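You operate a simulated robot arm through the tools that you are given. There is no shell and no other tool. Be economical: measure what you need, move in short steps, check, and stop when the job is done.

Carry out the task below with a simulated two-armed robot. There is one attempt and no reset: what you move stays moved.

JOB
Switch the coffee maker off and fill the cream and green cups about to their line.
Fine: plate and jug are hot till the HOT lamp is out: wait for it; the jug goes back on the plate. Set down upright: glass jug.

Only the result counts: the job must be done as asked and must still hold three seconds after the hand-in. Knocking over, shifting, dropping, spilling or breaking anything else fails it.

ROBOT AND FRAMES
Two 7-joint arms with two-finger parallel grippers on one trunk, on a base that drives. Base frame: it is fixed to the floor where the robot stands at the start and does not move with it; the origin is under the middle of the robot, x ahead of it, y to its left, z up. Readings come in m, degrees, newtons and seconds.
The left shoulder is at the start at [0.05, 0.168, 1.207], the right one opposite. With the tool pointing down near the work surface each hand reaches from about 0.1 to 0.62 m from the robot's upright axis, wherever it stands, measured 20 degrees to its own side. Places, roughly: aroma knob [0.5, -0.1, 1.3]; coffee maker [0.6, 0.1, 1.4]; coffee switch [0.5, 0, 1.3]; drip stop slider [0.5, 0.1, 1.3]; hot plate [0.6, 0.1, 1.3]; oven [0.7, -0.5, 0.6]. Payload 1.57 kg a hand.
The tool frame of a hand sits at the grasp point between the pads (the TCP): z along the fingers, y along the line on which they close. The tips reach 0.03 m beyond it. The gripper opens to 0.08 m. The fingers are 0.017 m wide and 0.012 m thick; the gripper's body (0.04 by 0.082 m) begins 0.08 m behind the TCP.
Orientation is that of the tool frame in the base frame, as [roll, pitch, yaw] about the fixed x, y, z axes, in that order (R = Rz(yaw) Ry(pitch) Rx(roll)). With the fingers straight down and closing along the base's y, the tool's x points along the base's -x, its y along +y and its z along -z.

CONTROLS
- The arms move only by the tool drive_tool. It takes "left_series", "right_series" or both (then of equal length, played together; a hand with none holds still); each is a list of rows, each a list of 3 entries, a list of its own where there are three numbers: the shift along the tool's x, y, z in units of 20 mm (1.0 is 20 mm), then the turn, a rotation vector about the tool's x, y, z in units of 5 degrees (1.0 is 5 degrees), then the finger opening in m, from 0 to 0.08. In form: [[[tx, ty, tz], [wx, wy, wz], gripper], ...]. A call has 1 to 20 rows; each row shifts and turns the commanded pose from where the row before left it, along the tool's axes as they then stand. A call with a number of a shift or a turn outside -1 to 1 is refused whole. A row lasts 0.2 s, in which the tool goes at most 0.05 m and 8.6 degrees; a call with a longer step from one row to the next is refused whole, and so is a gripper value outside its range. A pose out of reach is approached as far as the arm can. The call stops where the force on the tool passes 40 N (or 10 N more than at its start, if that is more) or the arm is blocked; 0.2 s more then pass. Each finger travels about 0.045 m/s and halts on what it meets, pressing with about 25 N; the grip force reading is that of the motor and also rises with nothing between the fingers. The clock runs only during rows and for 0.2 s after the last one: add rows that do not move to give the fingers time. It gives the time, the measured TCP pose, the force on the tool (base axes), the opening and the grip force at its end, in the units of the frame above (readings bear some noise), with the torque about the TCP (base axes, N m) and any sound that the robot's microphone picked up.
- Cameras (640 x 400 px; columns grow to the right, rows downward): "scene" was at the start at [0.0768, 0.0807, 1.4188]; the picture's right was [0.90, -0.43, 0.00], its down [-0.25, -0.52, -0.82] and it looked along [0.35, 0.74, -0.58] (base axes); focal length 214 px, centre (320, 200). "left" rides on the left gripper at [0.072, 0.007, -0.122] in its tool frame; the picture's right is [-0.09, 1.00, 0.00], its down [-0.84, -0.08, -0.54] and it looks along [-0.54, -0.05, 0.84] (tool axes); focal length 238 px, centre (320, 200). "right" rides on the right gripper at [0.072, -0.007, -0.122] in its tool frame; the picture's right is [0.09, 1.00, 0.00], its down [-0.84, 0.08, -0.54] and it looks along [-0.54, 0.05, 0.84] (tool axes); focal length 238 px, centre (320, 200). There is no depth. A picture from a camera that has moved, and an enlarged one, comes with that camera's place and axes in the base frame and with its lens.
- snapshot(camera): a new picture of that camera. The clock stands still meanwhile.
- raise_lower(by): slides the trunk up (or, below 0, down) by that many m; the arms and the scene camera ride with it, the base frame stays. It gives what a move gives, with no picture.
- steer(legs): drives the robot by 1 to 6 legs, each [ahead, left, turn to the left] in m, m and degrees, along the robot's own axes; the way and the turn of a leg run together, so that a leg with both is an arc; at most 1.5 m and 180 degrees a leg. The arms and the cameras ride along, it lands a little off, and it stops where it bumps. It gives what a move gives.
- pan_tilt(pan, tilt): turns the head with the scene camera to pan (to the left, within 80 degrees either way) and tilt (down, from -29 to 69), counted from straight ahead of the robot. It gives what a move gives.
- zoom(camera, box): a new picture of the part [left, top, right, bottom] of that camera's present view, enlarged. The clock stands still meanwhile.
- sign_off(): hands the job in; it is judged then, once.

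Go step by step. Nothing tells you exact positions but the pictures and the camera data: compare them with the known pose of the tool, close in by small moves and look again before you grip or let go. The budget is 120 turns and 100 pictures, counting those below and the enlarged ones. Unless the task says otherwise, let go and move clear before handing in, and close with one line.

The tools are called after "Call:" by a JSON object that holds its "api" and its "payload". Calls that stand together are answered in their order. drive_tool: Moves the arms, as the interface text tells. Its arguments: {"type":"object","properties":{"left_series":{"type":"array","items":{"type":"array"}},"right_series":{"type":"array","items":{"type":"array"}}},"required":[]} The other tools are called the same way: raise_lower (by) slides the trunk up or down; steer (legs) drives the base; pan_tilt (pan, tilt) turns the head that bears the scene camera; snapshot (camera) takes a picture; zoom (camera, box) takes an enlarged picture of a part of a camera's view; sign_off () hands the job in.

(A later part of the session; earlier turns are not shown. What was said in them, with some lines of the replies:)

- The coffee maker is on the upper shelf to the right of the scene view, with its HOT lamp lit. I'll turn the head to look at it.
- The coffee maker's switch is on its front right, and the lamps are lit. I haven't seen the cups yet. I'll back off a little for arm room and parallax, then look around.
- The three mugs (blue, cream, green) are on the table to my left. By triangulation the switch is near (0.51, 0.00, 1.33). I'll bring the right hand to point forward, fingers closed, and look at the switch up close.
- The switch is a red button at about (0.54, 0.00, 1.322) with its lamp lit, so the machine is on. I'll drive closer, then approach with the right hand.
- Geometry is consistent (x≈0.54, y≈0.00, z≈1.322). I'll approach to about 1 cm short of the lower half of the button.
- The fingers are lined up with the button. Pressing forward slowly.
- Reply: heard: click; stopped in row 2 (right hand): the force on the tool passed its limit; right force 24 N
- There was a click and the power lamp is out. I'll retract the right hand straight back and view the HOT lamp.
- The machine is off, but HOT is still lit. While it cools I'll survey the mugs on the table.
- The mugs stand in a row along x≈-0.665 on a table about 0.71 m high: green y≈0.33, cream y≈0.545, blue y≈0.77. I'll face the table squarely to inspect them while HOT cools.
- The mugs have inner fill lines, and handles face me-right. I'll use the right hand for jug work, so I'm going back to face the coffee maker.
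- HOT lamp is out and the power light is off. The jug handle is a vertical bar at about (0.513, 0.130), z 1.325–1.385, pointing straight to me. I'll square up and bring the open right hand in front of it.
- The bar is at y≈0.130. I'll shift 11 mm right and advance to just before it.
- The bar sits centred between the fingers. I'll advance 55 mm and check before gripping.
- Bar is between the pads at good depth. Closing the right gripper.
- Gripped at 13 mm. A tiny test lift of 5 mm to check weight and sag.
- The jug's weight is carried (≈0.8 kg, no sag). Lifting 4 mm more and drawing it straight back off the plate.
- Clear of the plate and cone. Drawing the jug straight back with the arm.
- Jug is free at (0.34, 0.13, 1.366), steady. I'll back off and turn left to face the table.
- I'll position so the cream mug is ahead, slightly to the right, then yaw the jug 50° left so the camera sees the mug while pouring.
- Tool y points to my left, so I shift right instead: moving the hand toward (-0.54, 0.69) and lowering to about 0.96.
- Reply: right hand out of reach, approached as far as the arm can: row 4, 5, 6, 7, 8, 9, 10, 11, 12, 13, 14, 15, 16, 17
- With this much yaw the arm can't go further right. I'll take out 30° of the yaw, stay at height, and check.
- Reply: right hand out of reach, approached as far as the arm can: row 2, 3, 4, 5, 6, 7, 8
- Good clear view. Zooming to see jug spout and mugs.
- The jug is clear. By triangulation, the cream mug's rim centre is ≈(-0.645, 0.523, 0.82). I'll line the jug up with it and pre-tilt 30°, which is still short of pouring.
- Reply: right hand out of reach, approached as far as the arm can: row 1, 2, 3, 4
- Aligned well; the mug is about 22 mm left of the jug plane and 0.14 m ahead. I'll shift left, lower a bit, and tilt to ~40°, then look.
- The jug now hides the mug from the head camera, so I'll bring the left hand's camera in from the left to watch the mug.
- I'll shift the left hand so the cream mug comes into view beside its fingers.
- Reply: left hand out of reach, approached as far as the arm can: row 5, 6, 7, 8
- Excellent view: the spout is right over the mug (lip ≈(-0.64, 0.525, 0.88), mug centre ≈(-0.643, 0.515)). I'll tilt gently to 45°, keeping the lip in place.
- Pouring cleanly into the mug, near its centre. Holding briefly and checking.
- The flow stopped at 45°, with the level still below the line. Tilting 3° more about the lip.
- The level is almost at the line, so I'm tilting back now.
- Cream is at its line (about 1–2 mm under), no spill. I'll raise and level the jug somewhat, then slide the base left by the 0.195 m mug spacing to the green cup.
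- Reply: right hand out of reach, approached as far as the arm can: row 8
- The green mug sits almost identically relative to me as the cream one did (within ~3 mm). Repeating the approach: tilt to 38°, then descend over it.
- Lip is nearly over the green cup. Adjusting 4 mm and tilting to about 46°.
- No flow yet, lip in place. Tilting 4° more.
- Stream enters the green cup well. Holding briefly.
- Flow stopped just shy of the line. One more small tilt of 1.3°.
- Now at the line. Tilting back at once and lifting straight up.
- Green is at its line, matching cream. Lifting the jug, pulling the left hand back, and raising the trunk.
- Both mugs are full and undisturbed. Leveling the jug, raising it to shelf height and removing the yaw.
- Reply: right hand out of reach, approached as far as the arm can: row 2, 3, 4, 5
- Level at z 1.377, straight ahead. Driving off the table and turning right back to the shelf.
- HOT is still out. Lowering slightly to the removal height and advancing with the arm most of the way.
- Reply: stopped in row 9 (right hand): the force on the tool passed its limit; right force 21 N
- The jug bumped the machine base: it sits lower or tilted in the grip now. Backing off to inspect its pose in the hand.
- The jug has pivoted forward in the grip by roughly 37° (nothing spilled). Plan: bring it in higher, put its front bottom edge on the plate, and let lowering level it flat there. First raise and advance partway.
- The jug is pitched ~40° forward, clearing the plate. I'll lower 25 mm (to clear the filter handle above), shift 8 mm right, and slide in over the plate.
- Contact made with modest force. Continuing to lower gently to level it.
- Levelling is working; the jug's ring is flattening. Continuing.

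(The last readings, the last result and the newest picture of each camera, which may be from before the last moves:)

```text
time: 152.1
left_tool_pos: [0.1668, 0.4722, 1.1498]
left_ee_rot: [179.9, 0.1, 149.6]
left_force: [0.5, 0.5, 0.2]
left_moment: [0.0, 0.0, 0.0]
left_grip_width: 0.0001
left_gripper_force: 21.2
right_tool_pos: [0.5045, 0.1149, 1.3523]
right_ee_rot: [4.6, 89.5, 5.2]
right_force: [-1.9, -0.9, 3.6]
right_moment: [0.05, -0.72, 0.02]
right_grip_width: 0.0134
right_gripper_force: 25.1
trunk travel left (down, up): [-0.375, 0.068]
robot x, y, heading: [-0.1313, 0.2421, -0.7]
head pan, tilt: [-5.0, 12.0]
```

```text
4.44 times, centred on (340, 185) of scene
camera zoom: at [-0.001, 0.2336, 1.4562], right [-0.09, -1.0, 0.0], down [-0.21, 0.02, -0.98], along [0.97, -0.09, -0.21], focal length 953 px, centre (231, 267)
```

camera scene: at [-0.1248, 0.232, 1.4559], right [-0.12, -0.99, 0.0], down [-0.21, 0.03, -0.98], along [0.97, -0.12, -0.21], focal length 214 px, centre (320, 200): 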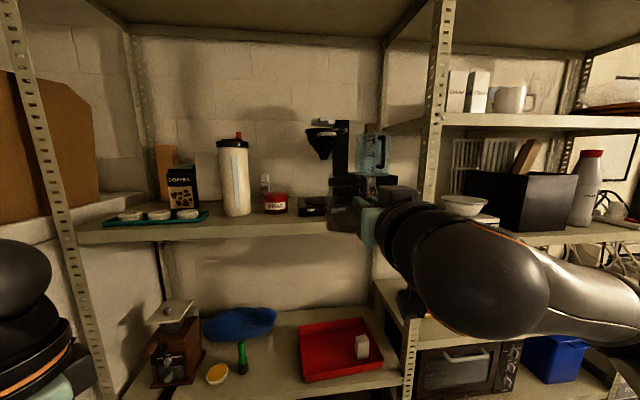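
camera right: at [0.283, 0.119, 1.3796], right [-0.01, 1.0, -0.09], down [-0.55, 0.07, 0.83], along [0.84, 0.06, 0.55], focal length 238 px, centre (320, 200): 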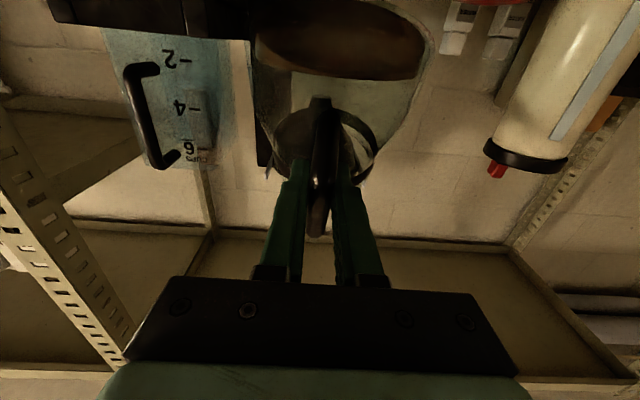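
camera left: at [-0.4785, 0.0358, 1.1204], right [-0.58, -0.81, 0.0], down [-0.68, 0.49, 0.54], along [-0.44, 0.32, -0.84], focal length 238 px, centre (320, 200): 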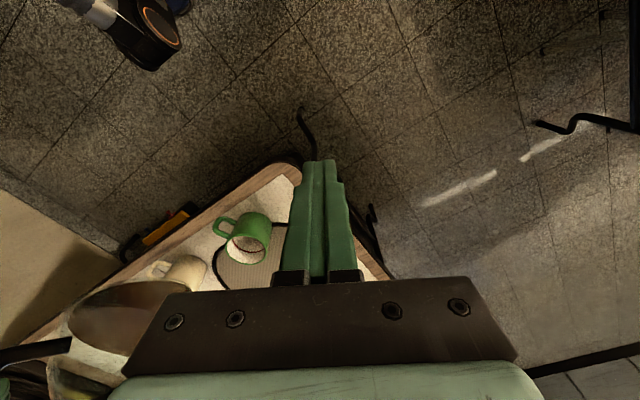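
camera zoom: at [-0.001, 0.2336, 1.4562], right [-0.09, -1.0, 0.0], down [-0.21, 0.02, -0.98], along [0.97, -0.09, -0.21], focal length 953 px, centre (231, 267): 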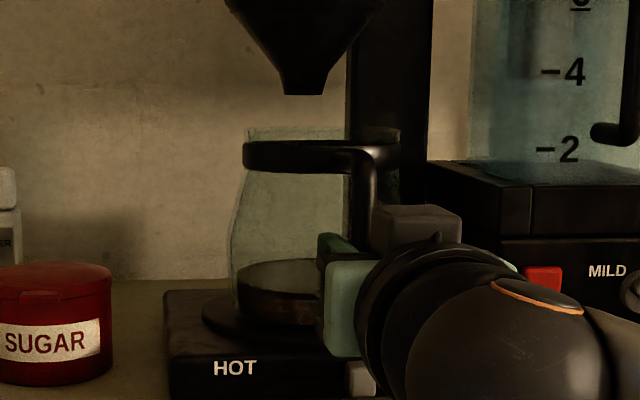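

Contact is still at the front edge (moment), so continue lowering in small steps.

Call:
{"api": "drive_tool", "payload": {"right_series": [[[0.1, 0, 0], [0, 0, 0], 0], [[0.1, 0, 0], [0, 0, 0], 0], [[0, 0, 0], [0, 0, 0], 0]]}}

Call:
{"api": "drive_tool", "payload": {"right_series": [[[0.1, 0, 0], [0, 0, 0], 0], [[0.1, 0, 0], [0, 0, 0], 0], [[0, 0, 0], [0, 0, 0], 0]]}}

Call:
{"api": "zoom", "payload": {"camera": "scene", "box": [290, 140, 390, 230]}}

```text
time: 152.9
left_tool_pos: [0.1656, 0.4732, 1.1486]
left_ee_rot: [179.9, 0.1, 149.7]
left_force: [-0.6, -0.4, 0.1]
left_moment: [-0.02, -0.01, 0.0]
left_grip_width: 0.0
left_gripper_force: 20.9
right_tool_pos: [0.5037, 0.1146, 1.349]
right_ee_rot: [2.4, 89.4, 3.3]
right_force: [-2.3, -0.1, 3.6]
right_moment: [0.05, -0.68, 0.04]
right_grip_width: 0.0138
right_gripper_force: 25.2
trunk travel left (down, up): [-0.375, 0.068]
robot x, y, heading: [-0.1329, 0.2402, -0.3]
head pan, tilt: [-5.0, 12.0]
```

```text
time: 153.7
left_tool_pos: [0.1659, 0.4726, 1.1502]
left_ee_rot: [179.9, 0.1, 149.7]
left_force: [0.5, -0.3, -0.7]
left_moment: [0.04, 0.01, 0.01]
left_grip_width: 0.0001
left_gripper_force: 21.6
right_tool_pos: [0.5043, 0.1148, 1.3466]
right_ee_rot: [5.2, 89.2, 5.9]
right_force: [0.8, -0.6, 12.0]
right_moment: [0.01, -0.51, -0.05]
right_grip_width: 0.0134
right_gripper_force: 25.8
trunk travel left (down, up): [-0.375, 0.068]
robot x, y, heading: [-0.1347, 0.2384, -0.1]
head pan, tilt: [-5.0, 12.0]
```

```text
4.44 times, centred on (340, 185) of scene
camera zoom: at [-0.0012, 0.2339, 1.4564], right [-0.09, -1.0, 0.0], down [-0.21, 0.02, -0.98], along [0.97, -0.09, -0.21], focal length 953 px, centre (231, 267)
```

zoom: 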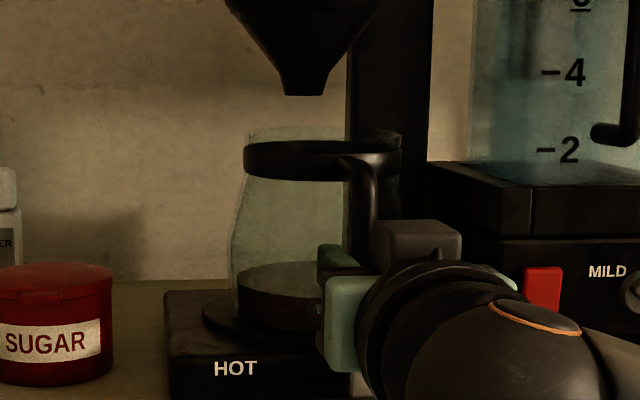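

The jug is now flat on the plate (load moved to centre) but about 14 mm right of the plate's centre. I'll lift 4 mm, shift 14 mm left and 4 mm forward, and set it down again.

Call:
{"api": "drive_tool", "payload": {"right_series": [[[-0.15, 0, 0], [0, 0, 0], 0], [[-0.15, 0, 0], [0, 0, 0], 0], [[0, 0, 0], [0, 0, 0], 0], [[0, 0.25, 0.1], [0, 0, 0], 0], [[0, 0.25, 0.1], [0, 0, 0], 0], [[0, 0.2, 0], [0, 0, 0], 0], [[0, 0, 0], [0, 0, 0], 0]]}}

Call:
{"api": "drive_tool", "payload": {"right_series": [[[0.1, 0, 0], [0, 0, 0], 0], [[0.1, 0, 0], [0, 0, 0], 0], [[0.05, 0, 0], [0, 0, 0], 0], [[0, 0, 0], [0, 0, 0], 0]]}}

Call:
{"api": "zoom", "payload": {"camera": "scene", "box": [290, 140, 390, 230]}}

```text
time: 155.3
left_tool_pos: [0.1682, 0.4717, 1.1508]
left_ee_rot: [-180.0, 0.0, 149.6]
left_force: [-0.7, 0.0, 0.3]
left_moment: [0.01, -0.01, -0.01]
left_grip_width: 0.0002
left_gripper_force: 21.7
right_tool_pos: [0.5092, 0.1281, 1.3485]
right_ee_rot: [6.0, 89.6, 6.7]
right_force: [0.1, -0.6, -5.6]
right_moment: [0.0, 0.43, 0.01]
right_grip_width: 0.0136
right_gripper_force: 25.2
trunk travel left (down, up): [-0.375, 0.068]
robot x, y, heading: [-0.1331, 0.2406, -0.2]
head pan, tilt: [-5.0, 12.0]
```

```text
time: 156.3
left_tool_pos: [0.1668, 0.4711, 1.1495]
left_ee_rot: [-180.0, -0.1, 149.7]
left_force: [0.3, 0.1, -0.1]
left_moment: [-0.03, -0.01, 0.0]
left_grip_width: 0.0001
left_gripper_force: 21.3
right_tool_pos: [0.5085, 0.1299, 1.3469]
right_ee_rot: [4.2, 89.3, 4.9]
right_force: [2.2, 0.1, 1.6]
right_moment: [0.01, -0.01, 0.0]
right_grip_width: 0.0131
right_gripper_force: 25.0
trunk travel left (down, up): [-0.375, 0.068]
robot x, y, heading: [-0.1338, 0.2445, -0.3]
head pan, tilt: [-5.0, 12.0]
```

```text
4.44 times, centred on (340, 185) of scene
camera zoom: at [0.0004, 0.2337, 1.4561], right [-0.09, -1.0, 0.0], down [-0.21, 0.02, -0.98], along [0.97, -0.09, -0.21], focal length 953 px, centre (231, 267)
```

zoom: 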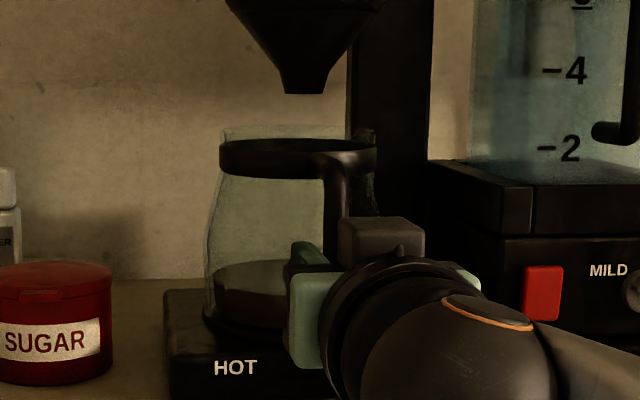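

The jug is centred under the cone and sitting flat. Releasing.

Call:
{"api": "drive_tool", "payload": {"right_series": [[[0, 0, 0], [0, 0, 0], 0.02], [[0, 0, 0], [0, 0, 0], 0.03], [[0, 0, 0], [0, 0, 0], 0.045], [[0, 0, 0], [0, 0, 0], 0.06], [[0, 0, 0], [0, 0, 0], 0.06], [[0, 0, 0], [0, 0, 0], 0.06]]}}

Call:
{"api": "zoom", "payload": {"camera": "scene", "box": [290, 140, 390, 230]}}

```text
time: 157.7
left_tool_pos: [0.1666, 0.473, 1.1493]
left_ee_rot: [-180.0, 0.1, 149.7]
left_force: [0.1, -0.7, 0.4]
left_moment: [0.02, 0.01, 0.02]
left_grip_width: 0.0002
left_gripper_force: 21.1
right_tool_pos: [0.5092, 0.1283, 1.345]
right_ee_rot: [3.9, 89.5, 4.5]
right_force: [0.1, 0.2, 0.4]
right_moment: [0.0, 0.0, 0.0]
right_grip_width: 0.06
right_gripper_force: 0.0
trunk travel left (down, up): [-0.375, 0.068]
robot x, y, heading: [-0.1332, 0.2404, -0.2]
head pan, tilt: [-5.0, 12.0]
```

```text
4.44 times, centred on (340, 185) of scene
camera zoom: at [0.0001, 0.2336, 1.4561], right [-0.09, -1.0, 0.0], down [-0.21, 0.02, -0.98], along [0.97, -0.09, -0.21], focal length 953 px, centre (231, 267)
```

zoom: 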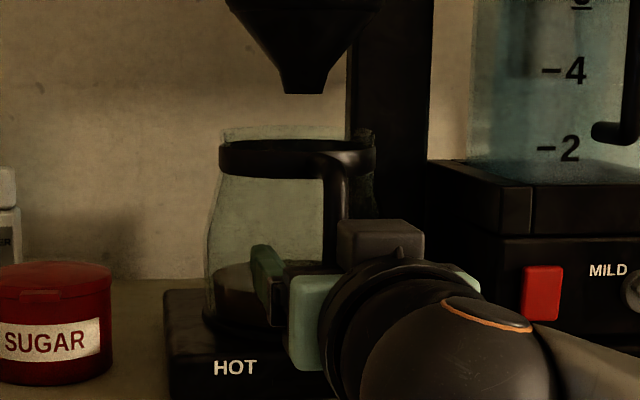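

Released and stable. Retreating the open hand straight back.

Call:
{"api": "drive_tool", "payload": {"right_series": [[[0, 0, -0.4], [0, 0, 0], 0.06], [[0, 0, -0.8], [0, 0, 0], 0.06], [[0, 0, -0.9], [0, 0, 0], 0.06], [[0, 0, -0.9], [0, 0, 0], 0.06], [[0, 0, -0.9], [0, 0, 0], 0.06], [[0, 0, -0.9], [0, 0, 0], 0.06], [[0, 0, -0.9], [0, 0, 0], 0.06], [[0, 0, -0.9], [0, 0, 0], 0.06]]}}

Call:
{"api": "steer", "payload": {"legs": [[-0.12, 0, 0]]}}

Call:
{"api": "zoom", "payload": {"camera": "scene", "box": [290, 110, 410, 230]}}

```text
time: 159.5
left_tool_pos: [0.1667, 0.4725, 1.149]
left_ee_rot: [180.0, 0.1, 149.6]
left_force: [-0.3, -0.6, -0.1]
left_moment: [-0.02, 0.0, -0.03]
left_grip_width: 0.0001
left_gripper_force: 21.3
right_tool_pos: [0.3744, 0.1267, 1.345]
right_ee_rot: [2.1, 89.5, 2.8]
right_force: [0.1, -0.3, -0.1]
right_moment: [-0.01, -0.02, -0.02]
right_grip_width: 0.0601
right_gripper_force: 0.0
trunk travel left (down, up): [-0.375, 0.068]
robot x, y, heading: [-0.1327, 0.2414, -0.4]
head pan, tilt: [-5.0, 12.0]
```

```text
time: 160.7
left_tool_pos: [0.0465, 0.4738, 1.1498]
left_ee_rot: [180.0, 0.1, 149.7]
left_force: [0.1, 0.2, 0.5]
left_moment: [0.01, -0.03, 0.02]
left_grip_width: 0.0
left_gripper_force: 21.3
right_tool_pos: [0.2536, 0.1272, 1.3441]
right_ee_rot: [3.1, 89.4, 3.9]
right_force: [-0.7, -0.2, 0.0]
right_moment: [0.0, 0.02, -0.01]
right_grip_width: 0.0599
right_gripper_force: 0.0
trunk travel left (down, up): [-0.375, 0.068]
robot x, y, heading: [-0.2542, 0.2414, -0.2]
head pan, tilt: [-5.0, 12.0]
```

```text
3.33 times, centred on (350, 170) of scene
camera zoom: at [-0.1207, 0.2341, 1.4562], right [-0.09, -1.0, 0.0], down [-0.21, 0.02, -0.98], along [0.97, -0.09, -0.21], focal length 715 px, centre (220, 300)
```

zoom: 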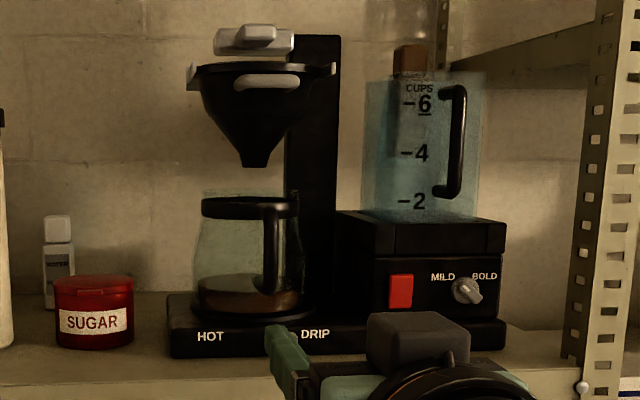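

The jug stands upright on the plate, the power and HOT lamps are out, both cups are at their lines, and both hands are clear.

Call:
{"api": "sign_off", "payload": {}}

```text
The job is handed in.
```

The coffee maker is off, the cream and green cups are filled to about 1–2 mm under their lines with no spill seen, and the jug is back upright on the plate. On the way back the jug bumped the machine's base and tipped in the grip. I levelled it on the plate before letting go and saw nothing spilled, shifted or broken.
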